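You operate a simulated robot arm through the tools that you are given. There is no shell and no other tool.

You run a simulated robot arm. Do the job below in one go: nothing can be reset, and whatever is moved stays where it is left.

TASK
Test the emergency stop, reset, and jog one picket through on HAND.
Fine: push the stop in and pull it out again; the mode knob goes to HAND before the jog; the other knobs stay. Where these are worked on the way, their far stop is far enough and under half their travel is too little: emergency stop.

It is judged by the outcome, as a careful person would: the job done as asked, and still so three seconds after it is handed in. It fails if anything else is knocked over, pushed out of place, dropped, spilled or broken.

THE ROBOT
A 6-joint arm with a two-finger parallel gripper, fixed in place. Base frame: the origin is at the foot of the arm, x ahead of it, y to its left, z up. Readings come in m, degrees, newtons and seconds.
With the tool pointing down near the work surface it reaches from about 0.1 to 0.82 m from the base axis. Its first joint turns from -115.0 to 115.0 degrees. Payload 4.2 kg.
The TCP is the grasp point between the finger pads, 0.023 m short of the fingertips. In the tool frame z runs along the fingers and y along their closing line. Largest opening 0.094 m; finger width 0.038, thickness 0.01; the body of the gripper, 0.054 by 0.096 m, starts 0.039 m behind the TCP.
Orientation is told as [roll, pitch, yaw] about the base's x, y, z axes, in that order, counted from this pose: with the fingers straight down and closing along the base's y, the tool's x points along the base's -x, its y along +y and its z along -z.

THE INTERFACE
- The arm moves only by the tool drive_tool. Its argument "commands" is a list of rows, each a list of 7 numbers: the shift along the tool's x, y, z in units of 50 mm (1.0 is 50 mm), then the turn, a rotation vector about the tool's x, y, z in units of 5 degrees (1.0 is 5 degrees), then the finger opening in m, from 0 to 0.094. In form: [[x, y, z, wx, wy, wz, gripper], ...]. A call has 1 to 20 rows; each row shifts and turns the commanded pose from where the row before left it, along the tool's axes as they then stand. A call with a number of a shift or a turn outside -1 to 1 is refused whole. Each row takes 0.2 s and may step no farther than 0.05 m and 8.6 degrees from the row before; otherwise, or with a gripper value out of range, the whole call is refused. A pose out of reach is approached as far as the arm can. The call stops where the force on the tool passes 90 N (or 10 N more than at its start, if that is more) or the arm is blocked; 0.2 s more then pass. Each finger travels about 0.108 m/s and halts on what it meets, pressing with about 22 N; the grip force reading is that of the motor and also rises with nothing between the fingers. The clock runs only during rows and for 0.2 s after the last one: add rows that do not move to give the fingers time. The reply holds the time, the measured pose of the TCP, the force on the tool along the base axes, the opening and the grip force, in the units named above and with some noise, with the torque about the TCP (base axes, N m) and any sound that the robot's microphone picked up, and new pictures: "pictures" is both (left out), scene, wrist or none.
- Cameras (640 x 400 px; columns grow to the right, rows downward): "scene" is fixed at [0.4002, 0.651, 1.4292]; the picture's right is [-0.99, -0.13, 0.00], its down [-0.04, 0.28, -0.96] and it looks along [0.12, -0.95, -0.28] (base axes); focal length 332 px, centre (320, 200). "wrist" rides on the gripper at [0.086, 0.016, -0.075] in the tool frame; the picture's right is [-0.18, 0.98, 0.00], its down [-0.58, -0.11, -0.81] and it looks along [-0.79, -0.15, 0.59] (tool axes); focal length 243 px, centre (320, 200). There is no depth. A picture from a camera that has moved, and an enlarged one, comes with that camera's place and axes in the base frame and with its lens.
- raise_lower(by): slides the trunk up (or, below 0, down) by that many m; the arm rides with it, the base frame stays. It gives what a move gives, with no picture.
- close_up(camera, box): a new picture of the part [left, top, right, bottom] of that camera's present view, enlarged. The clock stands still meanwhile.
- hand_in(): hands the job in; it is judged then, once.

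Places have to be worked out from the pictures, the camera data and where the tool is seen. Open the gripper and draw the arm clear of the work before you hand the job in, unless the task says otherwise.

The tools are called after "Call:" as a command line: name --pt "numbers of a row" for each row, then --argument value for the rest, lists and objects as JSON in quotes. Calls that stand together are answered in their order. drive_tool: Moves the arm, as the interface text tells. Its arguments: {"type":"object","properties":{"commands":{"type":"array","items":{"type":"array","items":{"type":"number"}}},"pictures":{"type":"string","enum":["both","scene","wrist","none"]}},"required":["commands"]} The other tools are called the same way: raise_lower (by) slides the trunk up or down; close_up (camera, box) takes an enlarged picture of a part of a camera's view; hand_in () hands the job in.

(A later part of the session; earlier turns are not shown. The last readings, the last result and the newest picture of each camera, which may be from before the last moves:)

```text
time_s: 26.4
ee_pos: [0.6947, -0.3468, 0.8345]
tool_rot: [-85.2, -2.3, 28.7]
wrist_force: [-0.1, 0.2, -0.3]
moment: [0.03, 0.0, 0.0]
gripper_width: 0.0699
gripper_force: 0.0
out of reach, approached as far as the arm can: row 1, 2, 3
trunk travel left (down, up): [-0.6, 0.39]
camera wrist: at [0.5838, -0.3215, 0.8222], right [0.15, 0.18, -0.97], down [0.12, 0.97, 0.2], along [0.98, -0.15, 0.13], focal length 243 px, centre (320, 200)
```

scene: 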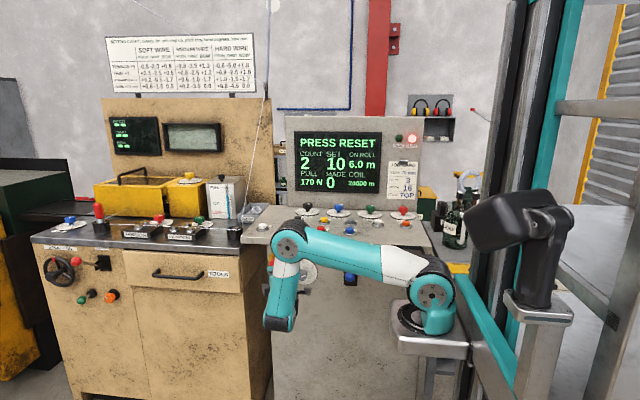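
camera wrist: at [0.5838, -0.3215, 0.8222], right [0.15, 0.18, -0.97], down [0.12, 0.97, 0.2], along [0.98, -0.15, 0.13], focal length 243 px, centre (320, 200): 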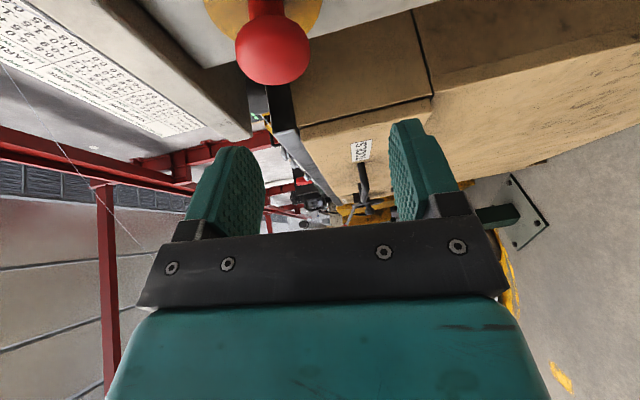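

The limits seem to come from the wrist joints on this outward-yaw side. Approaching with the tool yawed the other way (about -15°, wrist further out in x) should be comfortable. I'll tilt down slightly, swing the yaw across, and then check.

Call:
drive_tool --pt "0 0 -0.6 -1 0 0 0.07" --pt "0 0 0 -1 0 0 0.07" --pt "0 0 0 0 0.966 0.259 0.07" --pt "0 0 0 0 0.966 0.259 0.07" --pt "0 0 0 0 0.966 0.259 0.07" --pt "0 0 0 0 0.966 0.259 0.07" --pt "0 0 0 0 0.966 0.259 0.07" --pt "0 0 0 0 0.966 0.259 0.07" --pt "0 0 0 0 0.966 0.259 0.07" --pt "0 0 0 0 0.966 0.259 0.07" --pt "0 0 0 0 0.966 0.259 0.07" --pictures "both"

```text
time_s: 28.8
ee_pos: [0.6781, -0.3224, 0.8355]
tool_rot: [-74.1, -2.2, -16.3]
wrist_force: [0.0, -0.3, 0.4]
moment: [0.01, 0.0, 0.0]
gripper_width: 0.0699
gripper_force: 0.2
trunk travel left (down, up): [-0.6, 0.39]
camera wrist: at [0.6176, -0.2243, 0.8379], right [0.29, 0.2, -0.94], down [0.76, 0.56, 0.35], along [0.59, -0.81, 0.01], focal length 243 px, centre (320, 200)
```

scene: 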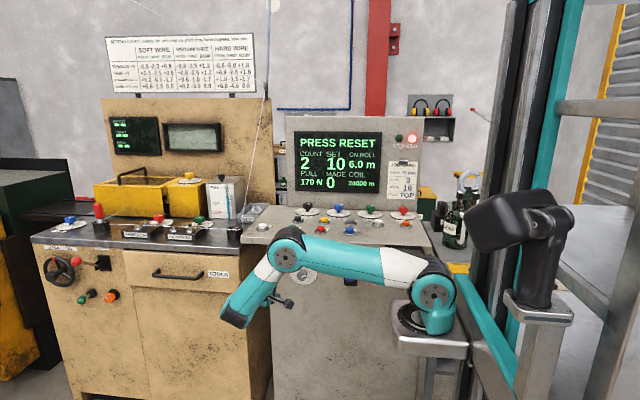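
wrist: 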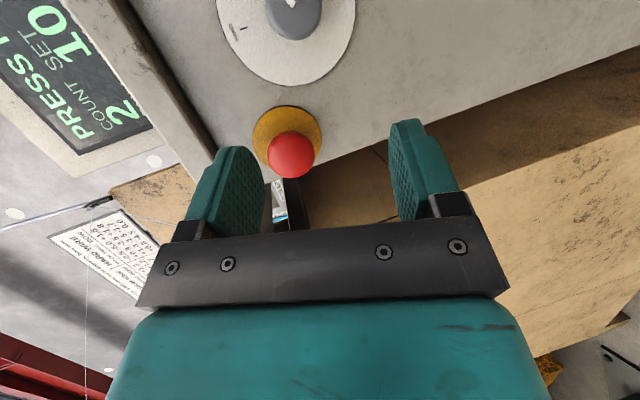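

All rows ran without a reach flag. Next I'll level the roll to -90° on this side.

Call:
drive_tool --pt "0 0 0 1 0 0 0.07" --pt "0 0 0 1 0 0 0.07" --pt "0 0 0 1 0 0 0.07" --pictures "both"

```text
time_s: 29.6
ee_pos: [0.6662, -0.3259, 0.8326]
tool_rot: [-76.0, -2.3, -15.8]
wrist_force: [0.1, 0.0, 0.4]
moment: [0.01, -0.02, -0.01]
gripper_width: 0.07
gripper_force: 0.2
out of reach, approached as far as the arm can: row 1, 2, 3
trunk travel left (down, up): [-0.6, 0.39]
camera wrist: at [0.6039, -0.23, 0.8321], right [0.28, 0.17, -0.95], down [0.75, 0.57, 0.33], along [0.6, -0.8, 0.03], focal length 243 px, centre (320, 200)
```

scene: 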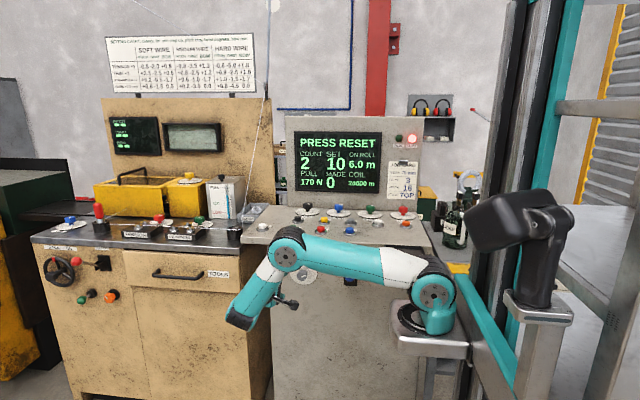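
wrist: 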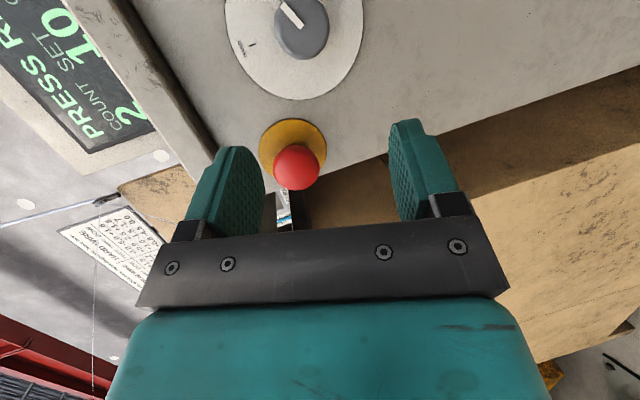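

The limit pattern (the same at different heights) fits the last wrist joint rather than reach: it needs to be spun in the negative direction about the tool axis, which is also the way the knob must turn. I'll spin the gripper -30° here and check.

Call:
drive_tool --pt "0 0 0 0 0 -1 0.07" --pt "0 0 0 0 0 -1 0.07" --pt "0 0 0 0 0 -1 0.07" --pt "0 0 0 0 0 -1 0.07" --pt "0 0 0 0 0 -1 0.07" --pt "0 0 0 0 0 -1 0.07" --pictures "wrist"

```text
time_s: 31.0
ee_pos: [0.666, -0.3273, 0.8327]
tool_rot: [-74.1, 26.9, -7.9]
wrist_force: [-0.1, -0.1, -0.1]
moment: [0.03, 0.01, 0.01]
gripper_width: 0.0699
gripper_force: 0.2
trunk travel left (down, up): [-0.6, 0.39]
camera wrist: at [0.6029, -0.2411, 0.8768], right [-0.22, 0.3, -0.93], down [0.76, 0.65, 0.03], along [0.61, -0.7, -0.38], focal length 243 px, centre (320, 200)
```

wrist: 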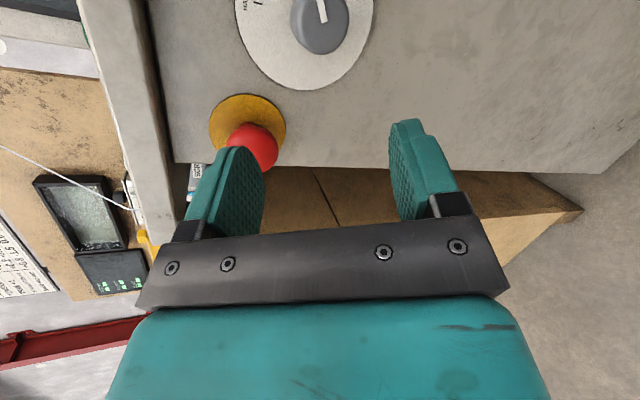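

No flag this time. I'll rotate to exactly face the panel (tool along -y, finger line tilted 30°) in five rows.

Call:
drive_tool --pt "0 0 0 0.786 -0.259 -0.162 0.07" --pt "0 0 0 0.786 -0.259 -0.162 0.07" --pt "0 0 0 0.786 -0.259 -0.162 0.07" --pt "0 0 0 0.786 -0.259 -0.162 0.07" --pt "0 0 0 0.786 -0.259 -0.162 0.07" --pictures "both"

```text
time_s: 32.2
ee_pos: [0.6324, -0.3536, 0.8256]
tool_rot: [-82.8, 29.4, 4.4]
wrist_force: [-0.4, -0.4, -0.2]
moment: [0.02, 0.02, 0.01]
gripper_width: 0.0699
gripper_force: 0.2
out of reach, approached as far as the arm can: row 1, 2, 3, 4, 5
trunk travel left (down, up): [-0.6, 0.39]
camera wrist: at [0.5485, -0.2826, 0.8624], right [-0.33, 0.1, -0.94], down [0.55, 0.83, -0.1], along [0.77, -0.55, -0.33], focal length 243 px, centre (320, 200)
```

scene: 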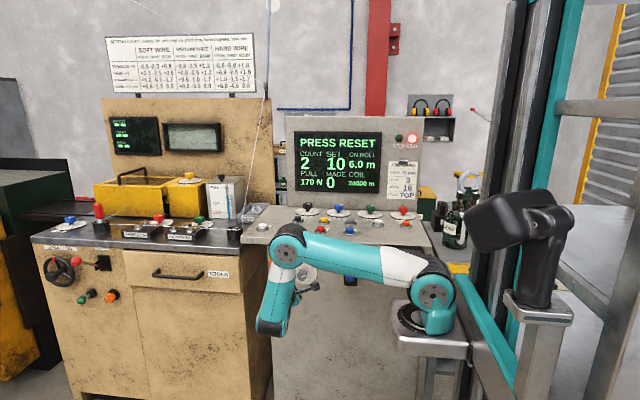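
wrist: 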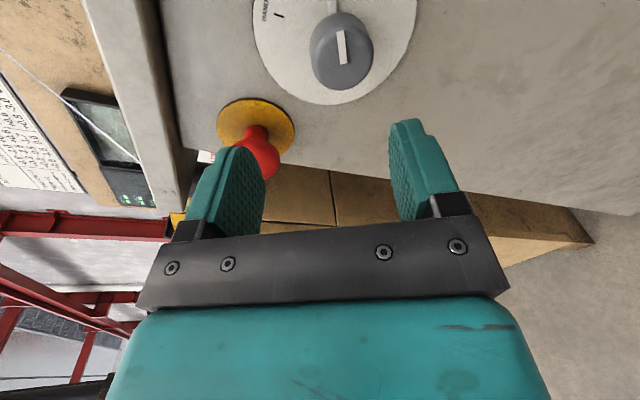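

The pattern now points to the bend between forearm and tool being limited, so a flatter forearm is needed: the shoulder should sit lower still relative to the work. I'll raise the tool 0.3 m straight up (clear of the slab) and then lower the trunk by the same amount.

Call:
drive_tool --pt "0.4208 -0.7408 -0.0935 0 0 0 0.07" --pt "0.4208 -0.7408 -0.0935 0 0 0 0.07" --pt "0.4208 -0.7408 -0.0935 0 0 0 0.07" --pt "0.4208 -0.7408 -0.0935 0 0 0 0.07" --pt "0.4208 -0.7408 -0.0935 0 0 0 0.07" --pt "0.4208 -0.7408 -0.0935 0 0 0 0.07" --pt "0.4208 -0.7408 -0.0935 0 0 0 0.07" --pictures "both"

```text
time_s: 33.8
ee_pos: [0.633, -0.3785, 1.1285]
tool_rot: [-85.1, 29.6, 3.4]
wrist_force: [0.4, -0.2, -1.1]
moment: [-0.03, 0.0, -0.05]
gripper_width: 0.0702
gripper_force: 0.1
out of reach, approached as far as the arm can: row 1, 2, 3, 4, 7
trunk travel left (down, up): [-0.6, 0.39]
camera wrist: at [0.5503, -0.3073, 1.1634], right [-0.33, 0.07, -0.94], down [0.55, 0.83, -0.13], along [0.77, -0.56, -0.31], focal length 243 px, centre (320, 200)
```

scene: 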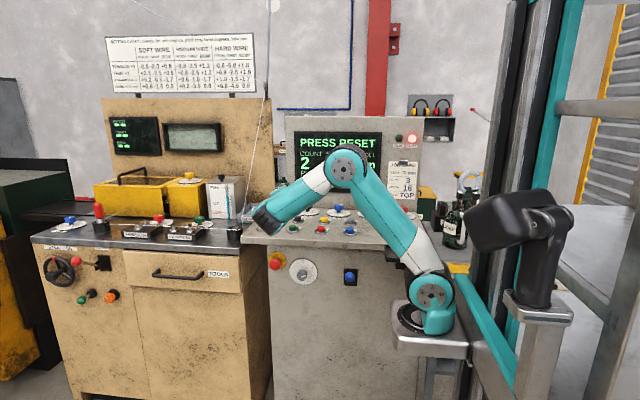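
wrist: 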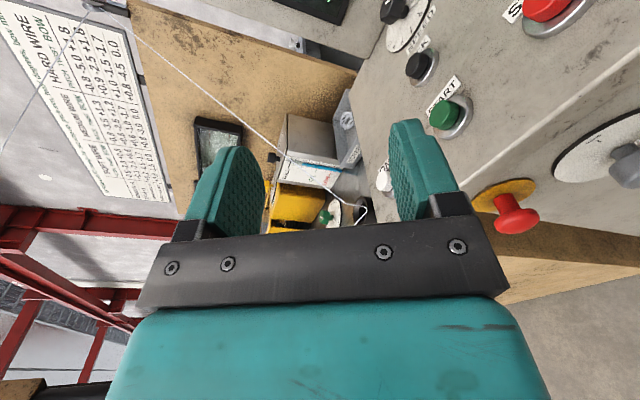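

The forearm is flatter now and the tool is level to within about 5°. I'll lower the trunk by 0.32 m, which brings the fingers to knob height at y≈-0.38, clear in front of the panel.

Call:
raise_lower --by -0.16

Call:
close_up --camera "scene" --box '[220, 130, 620, 380]'

```text
time_s: 35.7
ee_pos: [0.6329, -0.3797, 0.9693]
tool_rot: [-85.1, 29.5, 3.4]
wrist_force: [-0.1, 1.0, -0.3]
moment: [0.01, -0.01, 0.04]
gripper_width: 0.0698
gripper_force: 0.1
trunk travel left (down, up): [-0.44, 0.55]
```

```text
1.60 times, centred on (420, 255) of scene
camera zoom: at [0.4002, 0.651, 1.4292], right [-0.99, -0.13, 0.0], down [-0.04, 0.28, -0.96], along [0.12, -0.95, -0.28], focal length 531 px, centre (160, 112)
```

zoom: 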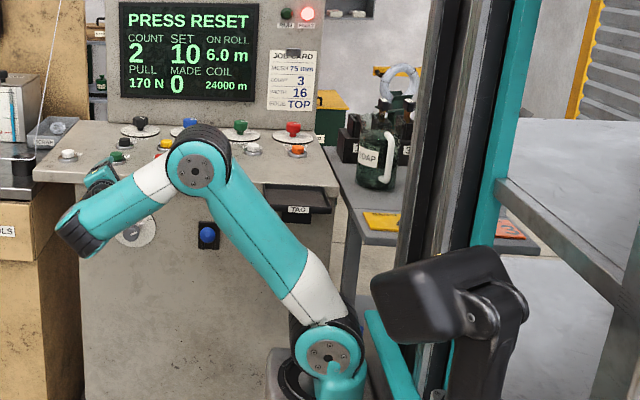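

All is clear: the bench and tag tray are well behind the arm. I'll lower the remaining 0.16 m.

Call:
raise_lower --by -0.16

Call:
close_up --camera "wrist" --box '[0, 0, 640, 400]'

Call:
close_up --camera "scene" --box '[220, 150, 620, 400]'

```text
time_s: 37.5
ee_pos: [0.6331, -0.3779, 0.8085]
tool_rot: [-85.1, 29.5, 3.4]
wrist_force: [-0.3, -0.1, 0.3]
moment: [0.01, 0.02, 0.0]
gripper_width: 0.0698
gripper_force: 0.1
trunk travel left (down, up): [-0.28, 0.71]
```

```text
1.00 times, centred on (320, 200) of wrist (not enlarged: the box is as wide or as high as the picture)
camera zoom: at [0.5499, -0.3072, 0.8433], right [-0.33, 0.07, -0.94], down [0.55, 0.83, -0.13], along [0.77, -0.56, -0.31], focal length 243 px, centre (320, 200)
```

zoom: 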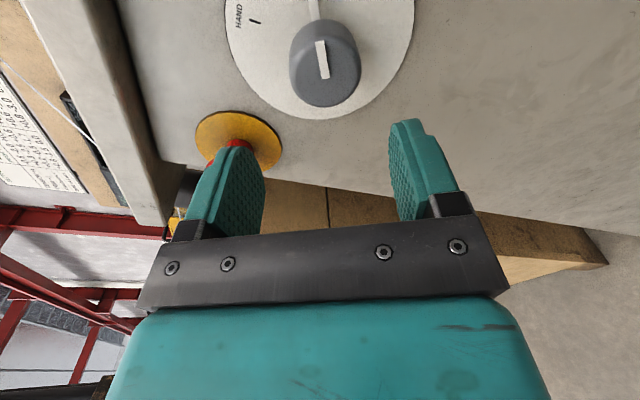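

```text
1.60 times, centred on (420, 275) of scene
camera zoom: at [0.4002, 0.651, 1.4292], right [-0.99, -0.13, 0.0], down [-0.04, 0.28, -0.96], along [0.12, -0.95, -0.28], focal length 531 px, centre (160, 80)
```

zoom: 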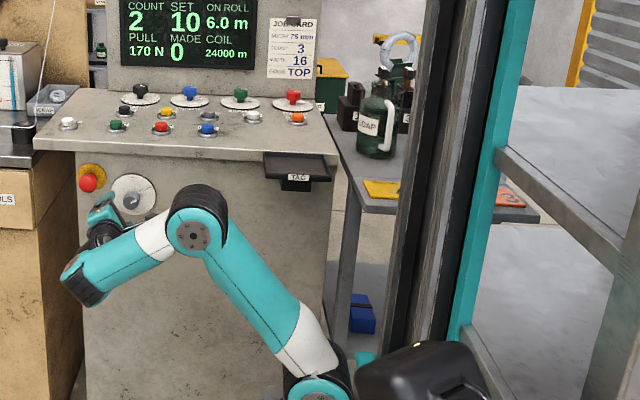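

The knob face triangulates to (0.608, -0.438, 0.811) and the rays agree to 1 mm, with HAND visible on the dial. I'll centre the fingers on the knob axis, still in front of it, and square up the orientation.

Call:
drive_tool --pt "0.456 0.188 0.43 0 0 0 0.07" --pt "0 0 0 0.64 0.59 -0.08 0.07" --pt "0 0 0 0 0 0 0.07" --pictures "both"

```text
time_s: 38.3
ee_pos: [0.6095, -0.4109, 0.8137]
tool_rot: [-89.6, 30.0, 0.5]
wrist_force: [0.7, -0.3, -0.1]
moment: [0.04, -0.02, 0.0]
gripper_width: 0.0699
gripper_force: 0.1
out of reach, approached as far as the arm can: row 2
trunk travel left (down, up): [-0.28, 0.71]
camera wrist: at [0.527, -0.3372, 0.8433], right [-0.33, 0.0, -0.94], down [0.55, 0.81, -0.19], along [0.76, -0.59, -0.27], focal length 243 px, centre (320, 200)
```

scene: 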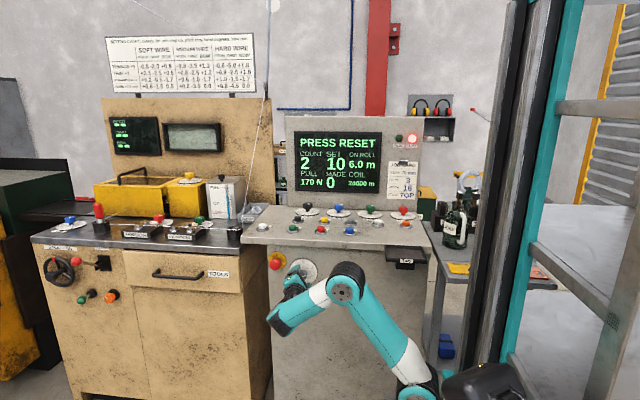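
wrist: 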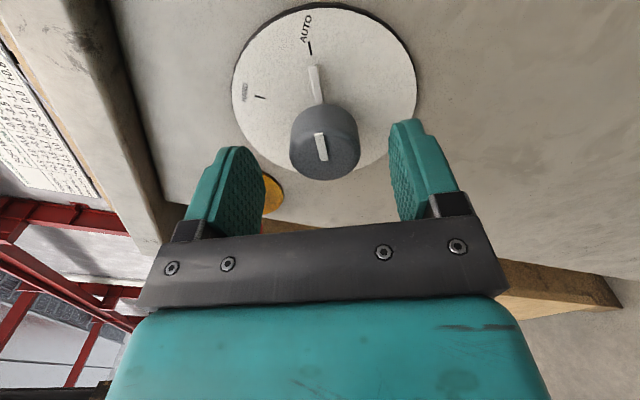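

The tool is now square to the panel ([-89.6, 30, 0.5]) and the AUTO and HAND marks are both visible. I'll advance about 32 mm so the pads surround the knob body without touching the dial.

Call:
drive_tool --pt "-0.008 0.027 0.32 0 0 0 0.07" --pt "-0.008 0.027 0.32 0 0 0 0.07" --pt "0 0 0 0 0 0 0.07" --pictures "wrist"

```text
time_s: 39.1
ee_pos: [0.6081, -0.4431, 0.8108]
tool_rot: [-90.0, 30.0, 0.0]
wrist_force: [-5.7, 12.4, -1.4]
moment: [-0.39, -0.33, 0.01]
gripper_width: 0.0691
gripper_force: 0.0
trunk travel left (down, up): [-0.28, 0.71]
camera wrist: at [0.5264, -0.3682, 0.8398], right [-0.33, 0.0, -0.94], down [0.56, 0.81, -0.2], along [0.76, -0.59, -0.27], focal length 243 px, centre (320, 200)
```

wrist: 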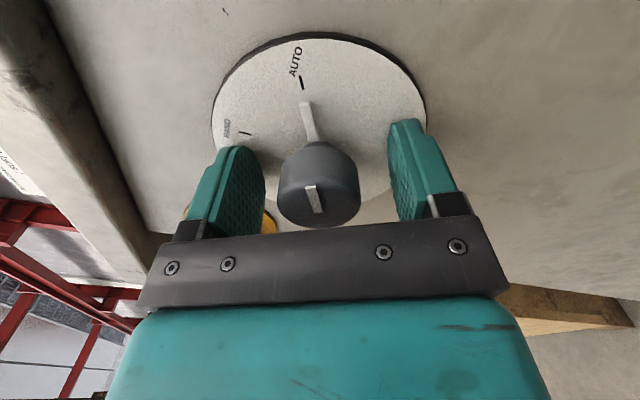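

There's a 12 N contact: the fingertips are just touching the dial plate. I'll back off 6 mm, since the knob is well within the pads anyway.

Call:
drive_tool --pt "0 0 -0.12 0 0 0 0.07" --pt "0 0 0 0 0 0 0.07" --pictures "wrist"

Call:
close_up --camera "wrist" --box '[180, 20, 468, 200]'

```text
time_s: 39.7
ee_pos: [0.6086, -0.438, 0.8092]
tool_rot: [-89.8, 30.1, 0.0]
wrist_force: [1.1, -0.3, -0.9]
moment: [0.03, -0.02, 0.0]
gripper_width: 0.0703
gripper_force: 0.1
trunk travel left (down, up): [-0.28, 0.71]
camera wrist: at [0.5263, -0.3631, 0.8394], right [-0.33, 0.0, -0.94], down [0.56, 0.81, -0.2], along [0.76, -0.59, -0.27], focal length 243 px, centre (320, 200)
```

wrist: 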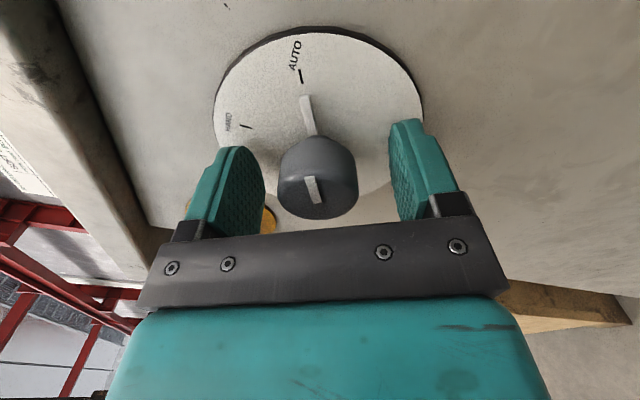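

```text
2.22 times, centred on (324, 110) of wrist
camera zoom: at [0.5263, -0.3631, 0.8394], right [-0.33, 0.0, -0.94], down [0.56, 0.81, -0.2], along [0.76, -0.59, -0.27], focal length 539 px, centre (311, 400)
```

zoom: 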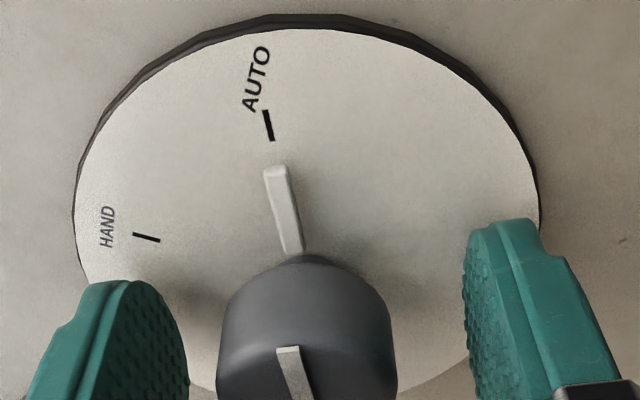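

Forces are back to zero and the knob is centred between the pads. I'll close on it.

Call:
drive_tool --pt "0 0 0 0 0 0 0.0" --pt "0 0 0 0 0 0 0.0" --pt "0 0 0 0 0 0 0.0" --pictures "wrist"

```text
time_s: 40.5
ee_pos: [0.6083, -0.4386, 0.8108]
tool_rot: [-90.2, 29.9, 0.0]
wrist_force: [12.9, -11.0, 13.8]
moment: [-0.05, -0.01, 0.28]
gripper_width: 0.0374
gripper_force: 44.7
trunk travel left (down, up): [-0.28, 0.71]
camera wrist: at [0.5267, -0.3631, 0.8401], right [-0.33, 0.0, -0.94], down [0.56, 0.81, -0.2], along [0.76, -0.59, -0.27], focal length 243 px, centre (320, 200)
```

wrist: 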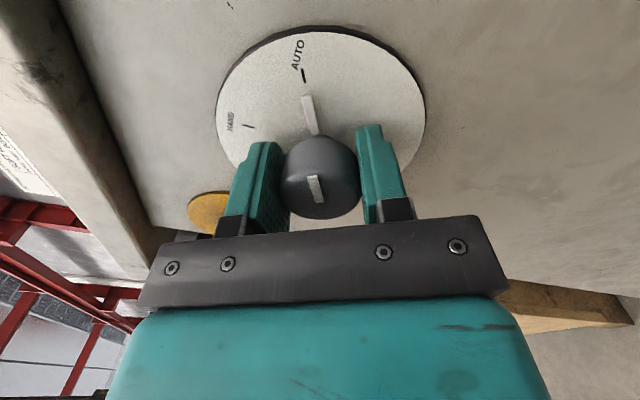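

The knob is gripped (37 mm). I'll turn it 30° counter-clockwise as seen from the front, then check that it follows.

Call:
drive_tool --pt "0 -0.02 0 0 0 0 0.0" --pt "0 0 0 0 0 -0.8 0.0" --pt "0 0 0 0 0 -0.8 0.0" --pt "0 0 0 0 0 -0.8 0.0" --pt "0 0 0 0 0 -0.8 0.0" --pt "0 0 0 0 0 -0.8 0.0" --pt "0 0 0 0 0 -0.8 0.0" --pt "0 0 0 0 0 -0.8 0.0" --pictures "both"

```text
time_s: 42.3
ee_pos: [0.611, -0.4376, 0.8114]
tool_rot: [-90.2, 58.1, -0.1]
wrist_force: [23.0, -28.5, 24.6]
moment: [0.32, -0.08, -0.03]
gripper_width: 0.0376
gripper_force: 45.1
trunk travel left (down, up): [-0.28, 0.71]
camera wrist: at [0.5506, -0.3629, 0.8762], right [-0.74, 0.0, -0.68], down [0.4, 0.81, -0.44], along [0.55, -0.59, -0.59], focal length 243 px, centre (320, 200)
```

scene: 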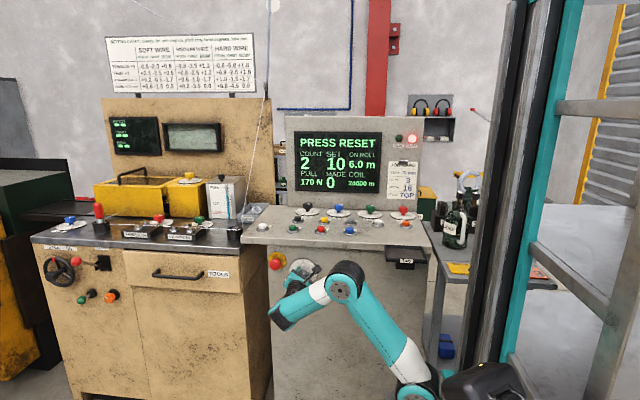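
wrist: 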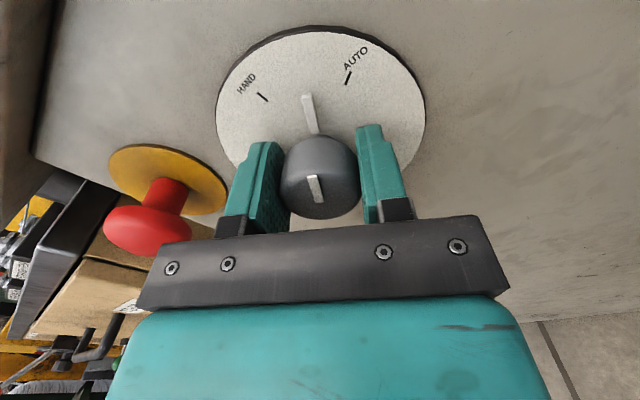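

The knob follows: the pointer is midway between AUTO and HAND. I'll relieve the side load slightly and turn the rest of the way.

Call:
drive_tool --pt "0.011 -0.042 0.038 0 0 0 0.0" --pt "0 0 0 0 0 -0.8 0.0" --pt "0 0 0 0 0 -0.8 0.0" --pt "0 0 0 0 0 -0.8 0.0" --pt "0 0 0 0 0 -0.8 0.0" --pt "0 0 0 0 0 -0.8 0.0" --pt "0 0 0 0 0 -0.8 0.0" --pt "0 0 0 0 0 -0.8 0.0" --pictures "both"

```text
time_s: 44.1
ee_pos: [0.6096, -0.439, 0.8117]
tool_rot: [-88.5, 86.1, 1.4]
wrist_force: [-21.3, 34.1, -10.4]
moment: [0.73, 0.02, -0.2]
gripper_width: 0.0376
gripper_force: 45.3
trunk travel left (down, up): [-0.28, 0.71]
camera wrist: at [0.5891, -0.3642, 0.8971], right [-0.97, 0.0, -0.25], down [0.15, 0.81, -0.57], along [0.2, -0.59, -0.78], focal length 243 px, centre (320, 200)
```

scene: 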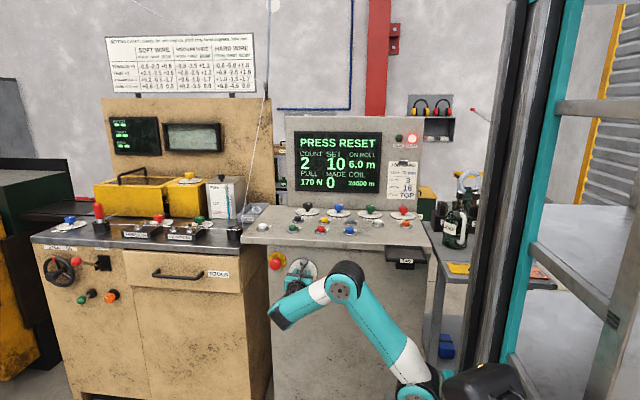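
wrist: 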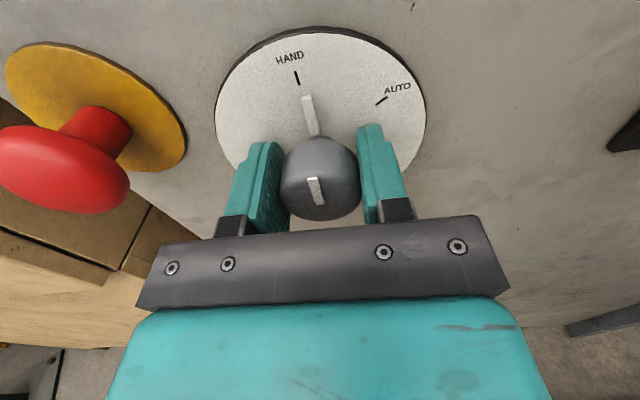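

The pointer is within about 4° of HAND. I'll relieve the load again and finish the turn.

Call:
drive_tool --pt "-0.012 0.028 -0.044 0 0 0 0.0" --pt "0 0 0 0 0 -0.45 0.0" --pt "0 0 0 0 0 -0.45 0.0" --pt "0 0 0 0 0 0 0.0" --pictures "wrist"

Call:
close_up --camera "wrist" --box '[200, 20, 440, 170]'

```text
time_s: 45.1
ee_pos: [0.6093, -0.4393, 0.8106]
tool_rot: [89.6, 89.6, 179.8]
wrist_force: [23.1, -42.2, 7.1]
moment: [-0.18, -0.06, 0.03]
gripper_width: 0.0376
gripper_force: 45.0
trunk travel left (down, up): [-0.28, 0.71]
camera wrist: at [0.5953, -0.363, 0.8983], right [-0.98, 0.0, -0.18], down [0.1, 0.81, -0.58], along [0.14, -0.59, -0.79], focal length 243 px, centre (320, 200)
```

wrist: 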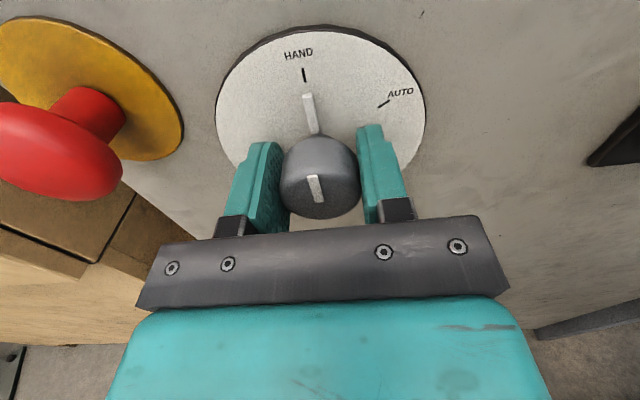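

```text
2.67 times, centred on (320, 95) of wrist
camera zoom: at [0.5953, -0.363, 0.8983], right [-0.98, 0.0, -0.18], down [0.1, 0.81, -0.58], along [0.14, -0.59, -0.79], focal length 647 px, centre (320, 480)
```

zoom: 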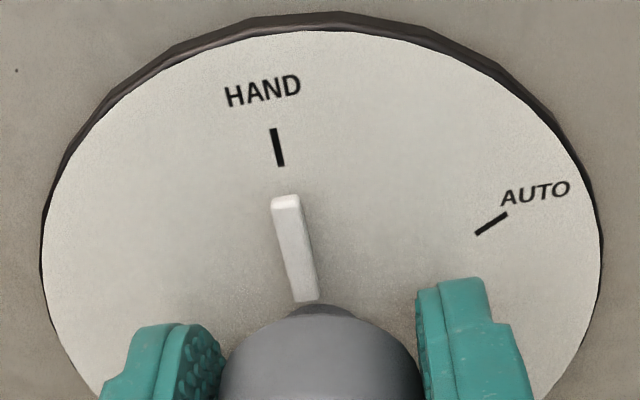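

The pointer is lined up with HAND. I'll open the fingers moderately, because the e-stop is nearby, and check that the pointer stays before retreating.

Call:
drive_tool --pt "0 0 0 0 0 0 0.06" --pt "0 0 0 0 0 0 0.06" --pt "0 0 -0.4 0 0 0 0.06" --pt "0 0 -0.8 0 0 0 0.06" --pictures "both"

Call:
close_up --camera "wrist" --box '[200, 0, 440, 150]'

```text
time_s: 46.1
ee_pos: [0.6083, -0.4053, 0.8155]
tool_rot: [30.1, 88.9, 120.9]
wrist_force: [0.9, -0.4, -0.8]
moment: [-0.01, 0.01, 0.05]
gripper_width: 0.0599
gripper_force: 0.1
out of reach, approached as far as the arm can: row 4
trunk travel left (down, up): [-0.28, 0.71]
camera wrist: at [0.5932, -0.3302, 0.9053], right [-0.98, -0.01, -0.17], down [0.09, 0.82, -0.57], along [0.15, -0.58, -0.8], focal length 243 px, centre (320, 200)
```

scene: 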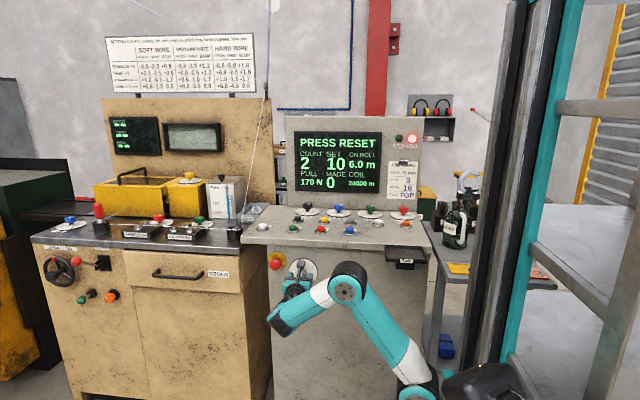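
wrist: 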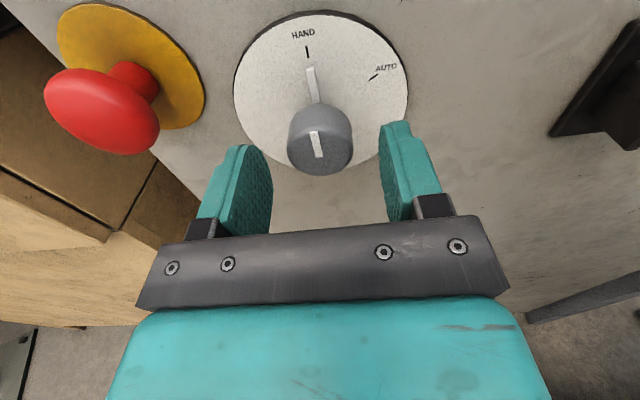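

```text
2.67 times, centred on (320, 75) of wrist
camera zoom: at [0.5932, -0.3302, 0.9053], right [-0.98, -0.01, -0.17], down [0.09, 0.82, -0.57], along [0.15, -0.58, -0.8], focal length 647 px, centre (320, 533)
```

zoom: 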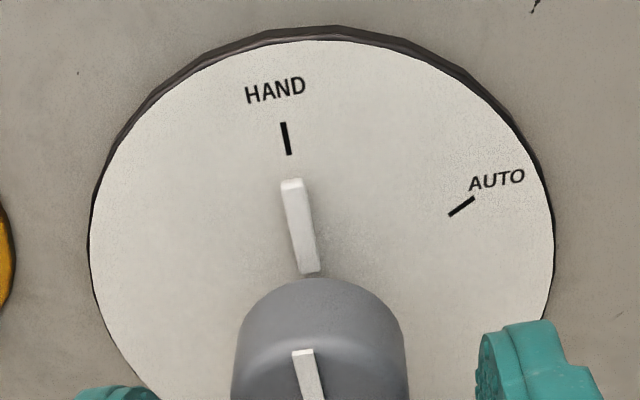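

The mode knob stays on HAND after release. To get clear I'll tilt the tool down 20°, which frees the wrist limit, and then draw back along +y.

Call:
drive_tool --pt "0 0 0 0 -1 0 0.06" --pt "0 0 -0.1 0 -1 0 0.06" --pt "0 0 -0.1 0 -1 0 0.06" --pt "0 0 -0.1 0 -1 0 0.06" --pt "-0.273 0 -0.752 0 0 0 0.06" --pt "-0.273 0 -0.752 0 0 0 0.06" --pt "-0.273 0 -0.752 0 0 0 0.06" --pictures "both"

```text
time_s: 47.7
ee_pos: [0.6071, -0.2778, 0.8083]
tool_rot: [1.2, 69.9, 91.4]
wrist_force: [0.1, -1.2, 0.4]
moment: [0.01, -0.02, 0.01]
gripper_width: 0.0599
gripper_force: 0.1
out of reach, approached as far as the arm can: row 7
trunk travel left (down, up): [-0.28, 0.71]
camera wrist: at [0.5919, -0.2377, 0.916], right [-0.98, 0.06, -0.17], down [0.1, 0.96, -0.27], along [0.14, -0.28, -0.95], focal length 243 px, centre (320, 200)
```

scene: 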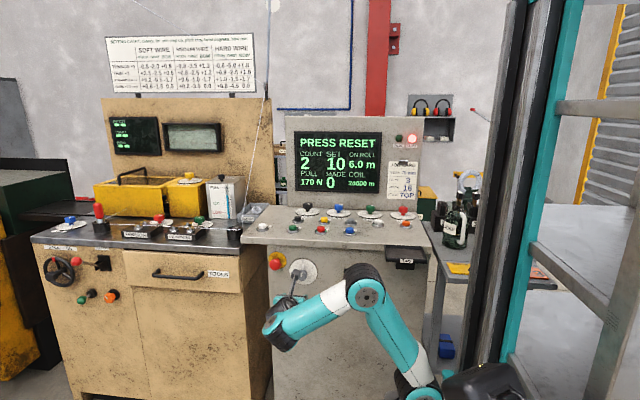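
wrist: 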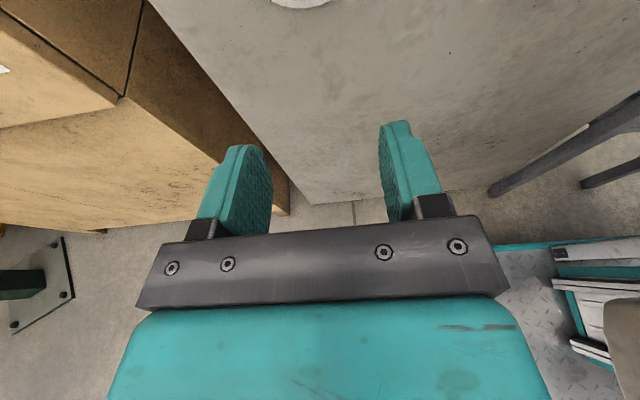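

The arm is clear. I'll tilt the tool fully down and then spin it back so the camera faces away from the console, closing the fingers on the way.

Call:
drive_tool --pt "0 0 0 0 -1 0 0.0" --pt "0 0 0 0 -1 0 0.0" --pt "0 0 0 0 -1 0 0.0" --pt "0 0 0 0 -1 0 0.0" --pt "0 0 0 0 -1 0 0.0" --pt "0 0 0 0 -1 0 0.0" --pt "0 0 0 0 -1 0 0.0" --pt "0 0 0 0 -1 0 0.0" --pt "0 0 0 0 -1 0 0.0" --pt "0 0 0 0 -1 0 0.0" --pt "0 0 0 0 -1 0 0.0" --pt "0 0 0 0 -1 0 0.0" --pt "0 0 0 0 -1 0 0.0" --pt "0 0 0 0 -1 0 0.0" --pictures "scene"

```text
time_s: 50.7
ee_pos: [0.6057, -0.2811, 0.8092]
tool_rot: [0.7, -0.1, 89.9]
wrist_force: [1.2, -1.6, 0.2]
moment: [-0.04, 0.0, 0.0]
gripper_width: 0.0
gripper_force: 21.9
trunk travel left (down, up): [-0.28, 0.71]
```

scene: 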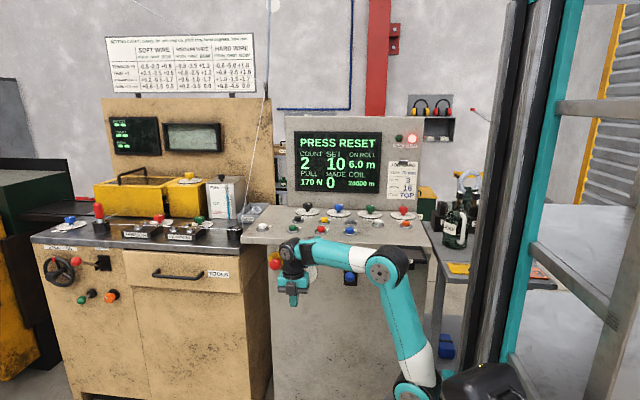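

The tool points down with no flags. I'll spin it back to yaw 0.

Call:
drive_tool --pt "0 0 0 0 0 1 0.0" --pt "0 0 0 0 0 1 0.0" --pt "0 0 0 0 0 1 0.0" --pt "0 0 0 0 0 1 0.0" --pt "0 0 0 0 0 1 0.0" --pt "0 0 0 0 0 1 0.0" --pt "0 0 0 0 0 1 0.0" --pt "0 0 0 0 0 1 0.0" --pt "0 0 0 0 0 1 0.0" --pt "0 0 0 0 0 1 0.0" --pt "0 0 0 0 0 1 0.0" --pt "0 0 0 0 0 1 0.0" --pt "0 0 0 0 0 1 0.0" --pt "0 0 0 0 0 1 0.0" --pt "0 0 0 0 0 1 0.0" --pt "0 0 0 0 0 1 0.0" --pt "0 0 0 0 0 1 0.0" --pt "0 0 0 0 0 1 0.0" --pictures "none"

Call:
raise_lower --by 0.4

Call:
close_up --camera "scene" --box '[220, 100, 620, 350]'

```text
time_s: 54.5
ee_pos: [0.608, -0.2806, 0.8099]
tool_rot: [0.1, 0.5, -0.1]
wrist_force: [0.1, -0.3, 1.0]
moment: [-0.01, -0.01, -0.01]
gripper_width: 0.0001
gripper_force: 22.1
trunk travel left (down, up): [-0.28, 0.71]
```

```text
time_s: 58.3
ee_pos: [0.6074, -0.2812, 1.2081]
tool_rot: [0.0, 0.6, 0.0]
wrist_force: [0.1, 0.2, 0.4]
moment: [0.0, -0.02, -0.02]
gripper_width: 0.0
gripper_force: 22.2
trunk travel left (down, up): [-0.68, 0.31]
```

```text
1.60 times, centred on (420, 225) of scene
camera zoom: at [0.4002, 0.651, 1.4292], right [-0.99, -0.13, 0.0], down [-0.04, 0.28, -0.96], along [0.12, -0.95, -0.28], focal length 531 px, centre (160, 160)
```

zoom: 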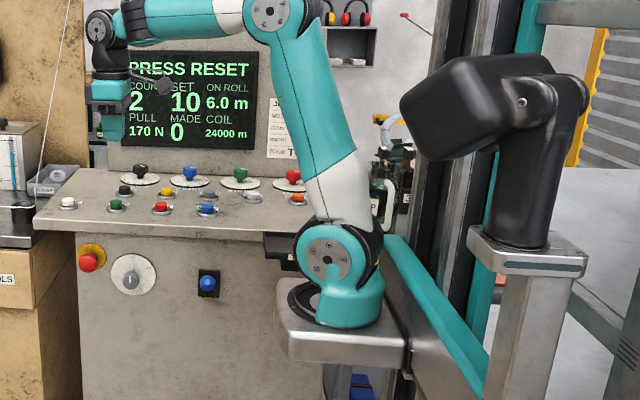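

The tool is pointing down at z≈1.21. I'll move over above the blue RESET button, staying about 0.1 m above the panel, to refine its position from the wrist camera.

Call:
drive_tool --pt "0.42 -0.6 0.2 0 0 0 0.0" --pt "0.42 -0.6 0.2 0 0 0 0.0" --pt "0.42 -0.6 0.2 0 0 0 0.0" --pt "0.42 -0.6 0.2 0 0 0 0.0" --pt "0.42 -0.6 0.2 0 0 0 0.0" --pt "0.42 -0.6 0.2 0 0 0 0.0" --pt "0.42 -0.6 0.2 0 0 0 0.0" --pt "0.42 -0.6 0.2 0 0 0 0.0" --pictures "both"

```text
time_s: 60.1
ee_pos: [0.4384, -0.5193, 1.1296]
tool_rot: [0.0, 0.5, 0.0]
wrist_force: [0.1, -0.1, 0.5]
moment: [0.01, -0.01, -0.02]
gripper_width: 0.0002
gripper_force: 21.8
trunk travel left (down, up): [-0.68, 0.31]
camera wrist: at [0.3537, -0.5035, 1.2057], right [0.18, 0.98, 0.0], down [0.59, -0.11, 0.8], along [0.79, -0.15, -0.6], focal length 243 px, centre (320, 200)
```

scene: 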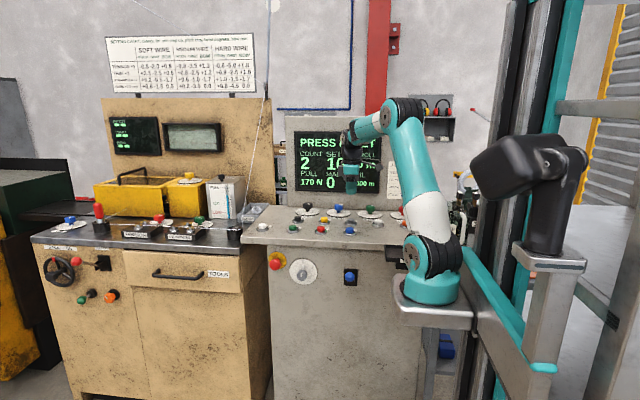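
wrist: 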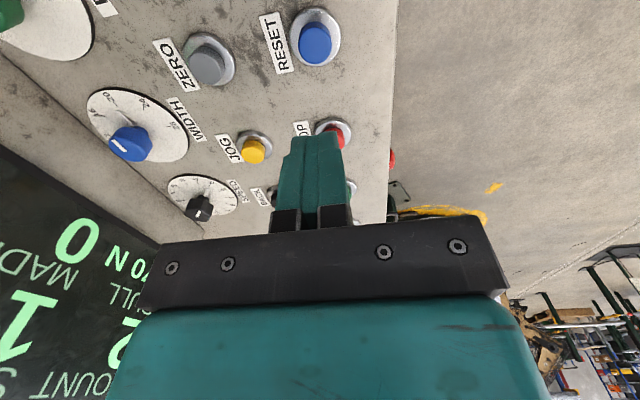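

RESET's cap centre is at (0.4388, -0.5237, 0.969), with both rays agreeing. I'll descend to just above it with closed fingers.

Call:
drive_tool --pt "-0.01 -0.03 0.8 0 0 0 0.0" --pt "-0.01 -0.03 0.8 0 0 0 0.0" --pt "-0.01 -0.03 0.8 0 0 0 0.0" --pt "0 0 0 0 0 0 0.0" --pictures "both"

Call:
close_up --camera "wrist" --box '[220, 60, 412, 180]'

Call:
close_up --camera "scene" --box '[290, 180, 418, 260]'

```text
time_s: 61.1
ee_pos: [0.4391, -0.5259, 1.0081]
tool_rot: [0.1, 0.5, 0.0]
wrist_force: [-0.1, 0.3, 0.2]
moment: [0.02, -0.03, 0.01]
gripper_width: 0.0001
gripper_force: 21.6
trunk travel left (down, up): [-0.68, 0.31]
camera wrist: at [0.354, -0.5097, 1.0843], right [0.18, 0.98, 0.0], down [0.59, -0.11, 0.8], along [0.79, -0.15, -0.6], focal length 243 px, centre (320, 200)
```

scene: 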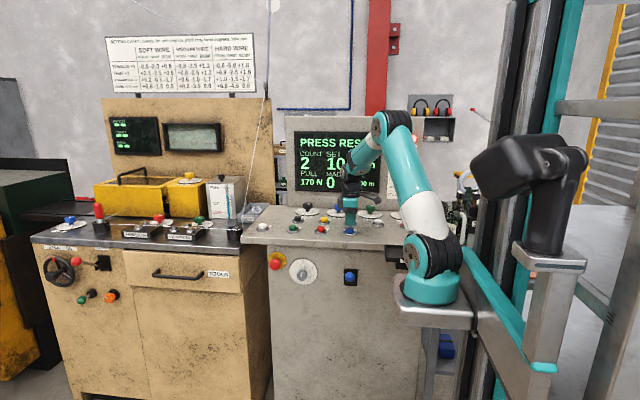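
wrist: 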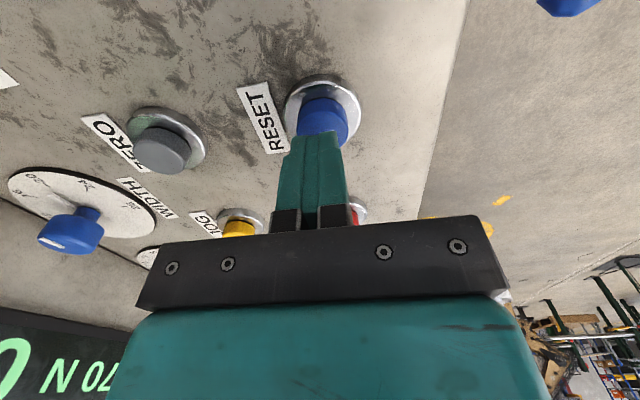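

```text
3.33 times, centred on (316, 120) of wrist
camera zoom: at [0.354, -0.5097, 1.0843], right [0.18, 0.98, 0.0], down [0.59, -0.11, 0.8], along [0.79, -0.15, -0.6], focal length 809 px, centre (333, 467)
```

zoom: 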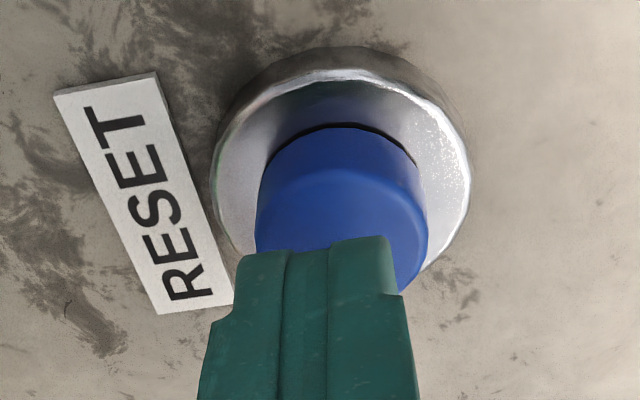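

```text
5.00 times, centred on (354, 220) of scene
camera zoom: at [0.4002, 0.651, 1.4292], right [-0.99, -0.13, 0.0], down [-0.04, 0.28, -0.96], along [0.12, -0.95, -0.28], focal length 1660 px, centre (150, 100)
```

zoom: 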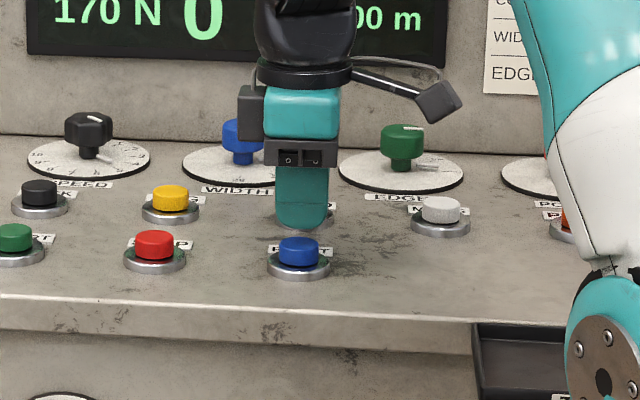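

The fingertip is about 16 mm above RESET and within 2 mm of its centre. I'll nudge it over and press in small steps.

Call:
drive_tool --pt "0 0.04 0.28 0 0 0 0.0" --pt "0 0 0.04 0 0 0 0.0" --pt "0 0 0.04 0 0 0 0.0" --pt "0 0 0.04 0 0 0 0.0" --pictures "both"

```text
time_s: 62.1
ee_pos: [0.4381, -0.5233, 0.9892]
tool_rot: [0.0, 0.5, 0.1]
wrist_force: [0.2, -1.6, 5.0]
moment: [-0.06, -0.02, 0.0]
gripper_width: 0.0
gripper_force: 22.3
trunk travel left (down, up): [-0.68, 0.31]
heard: click
camera wrist: at [0.3533, -0.5071, 1.0657], right [0.18, 0.98, 0.0], down [0.59, -0.11, 0.8], along [0.79, -0.15, -0.6], focal length 243 px, centre (320, 200)
```

scene: 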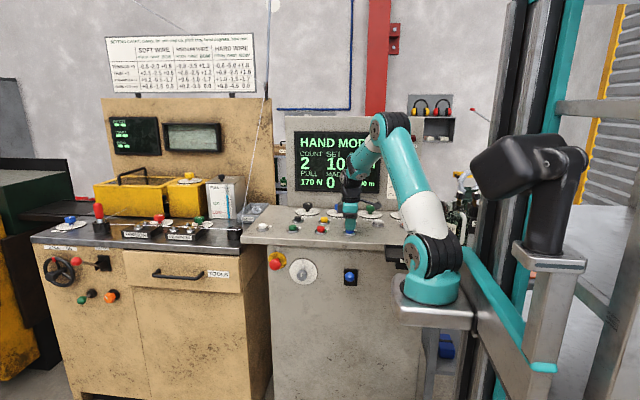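
wrist: 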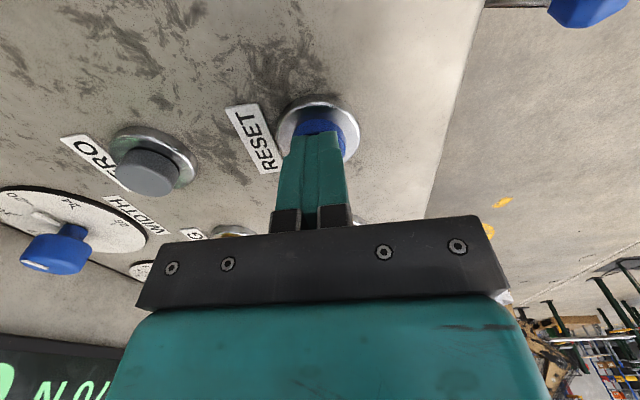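

A click was heard and the display shows HAND MODE, so the reset took. I'll lift off and move over the yellow JOG button.

Call:
drive_tool --pt "0 0 -0.6 0 0 0 0.0" --pt "0 0 -0.8 0 0 0 0.0" --pt "0 0 -0.6 0 0 0 0.0" --pt "-0.545 -0.49 0 0 0 0 0.0" --pt "-0.545 -0.49 0 0 0 0 0.0" --pt "-0.545 -0.49 0 0 0 0 0.0" --pt "-0.545 -0.49 0 0 0 0 0.0" --pictures "both"

Call:
close_up --camera "scene" --box '[270, 130, 430, 230]'

Call:
close_up --camera "wrist" --box '[200, 0, 440, 150]'

```text
time_s: 63.7
ee_pos: [0.5475, -0.6218, 1.0889]
tool_rot: [0.1, 0.5, 0.1]
wrist_force: [0.0, 0.2, 0.8]
moment: [-0.03, -0.02, 0.01]
gripper_width: 0.0
gripper_force: 21.7
trunk travel left (down, up): [-0.68, 0.31]
camera wrist: at [0.463, -0.606, 1.1648], right [0.18, 0.98, 0.0], down [0.59, -0.11, 0.8], along [0.79, -0.15, -0.6], focal length 243 px, centre (320, 200)
```

scene: 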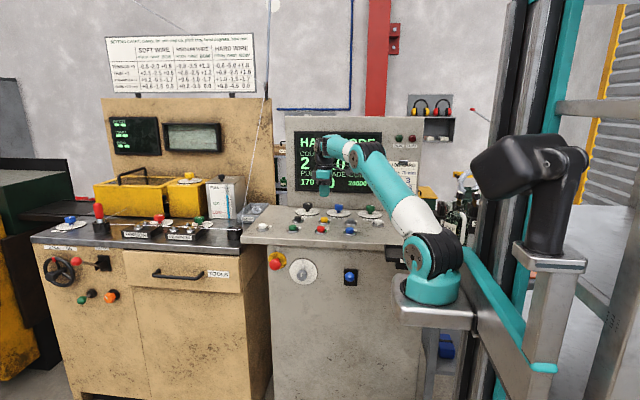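
wrist: 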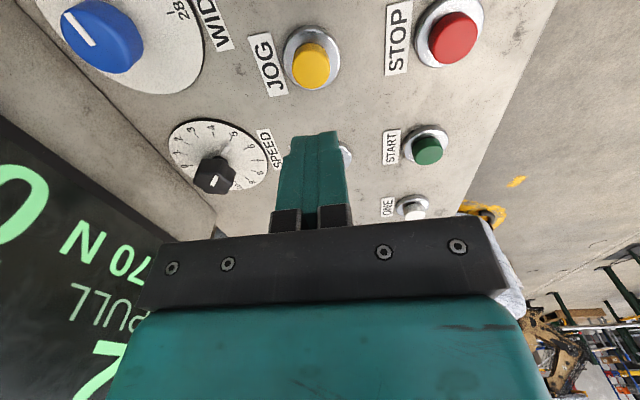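

```text
4.00 times, centred on (350, 180) of scene
camera zoom: at [0.4002, 0.651, 1.4292], right [-0.99, -0.13, 0.0], down [-0.04, 0.28, -0.96], along [0.12, -0.95, -0.28], focal length 1328 px, centre (200, 280)
```

zoom: 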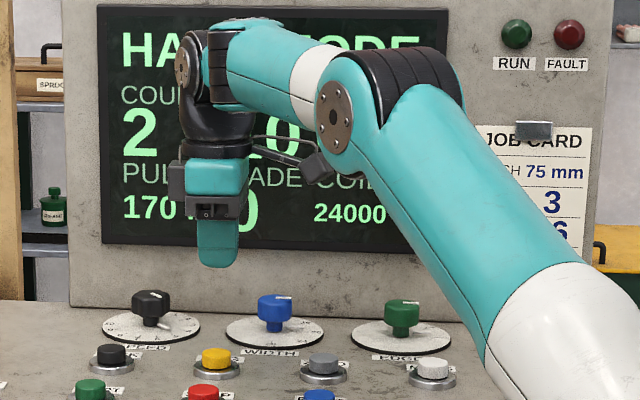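

```text
2.67 times, centred on (320, 75) of wrist
camera zoom: at [0.463, -0.606, 1.1648], right [0.18, 0.98, 0.0], down [0.59, -0.11, 0.8], along [0.79, -0.15, -0.6], focal length 647 px, centre (320, 533)
```

zoom: 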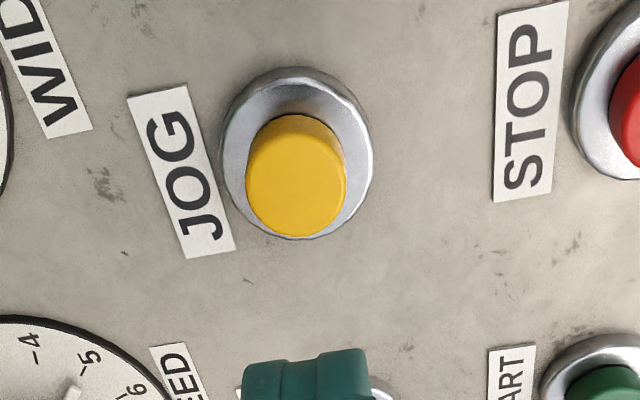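

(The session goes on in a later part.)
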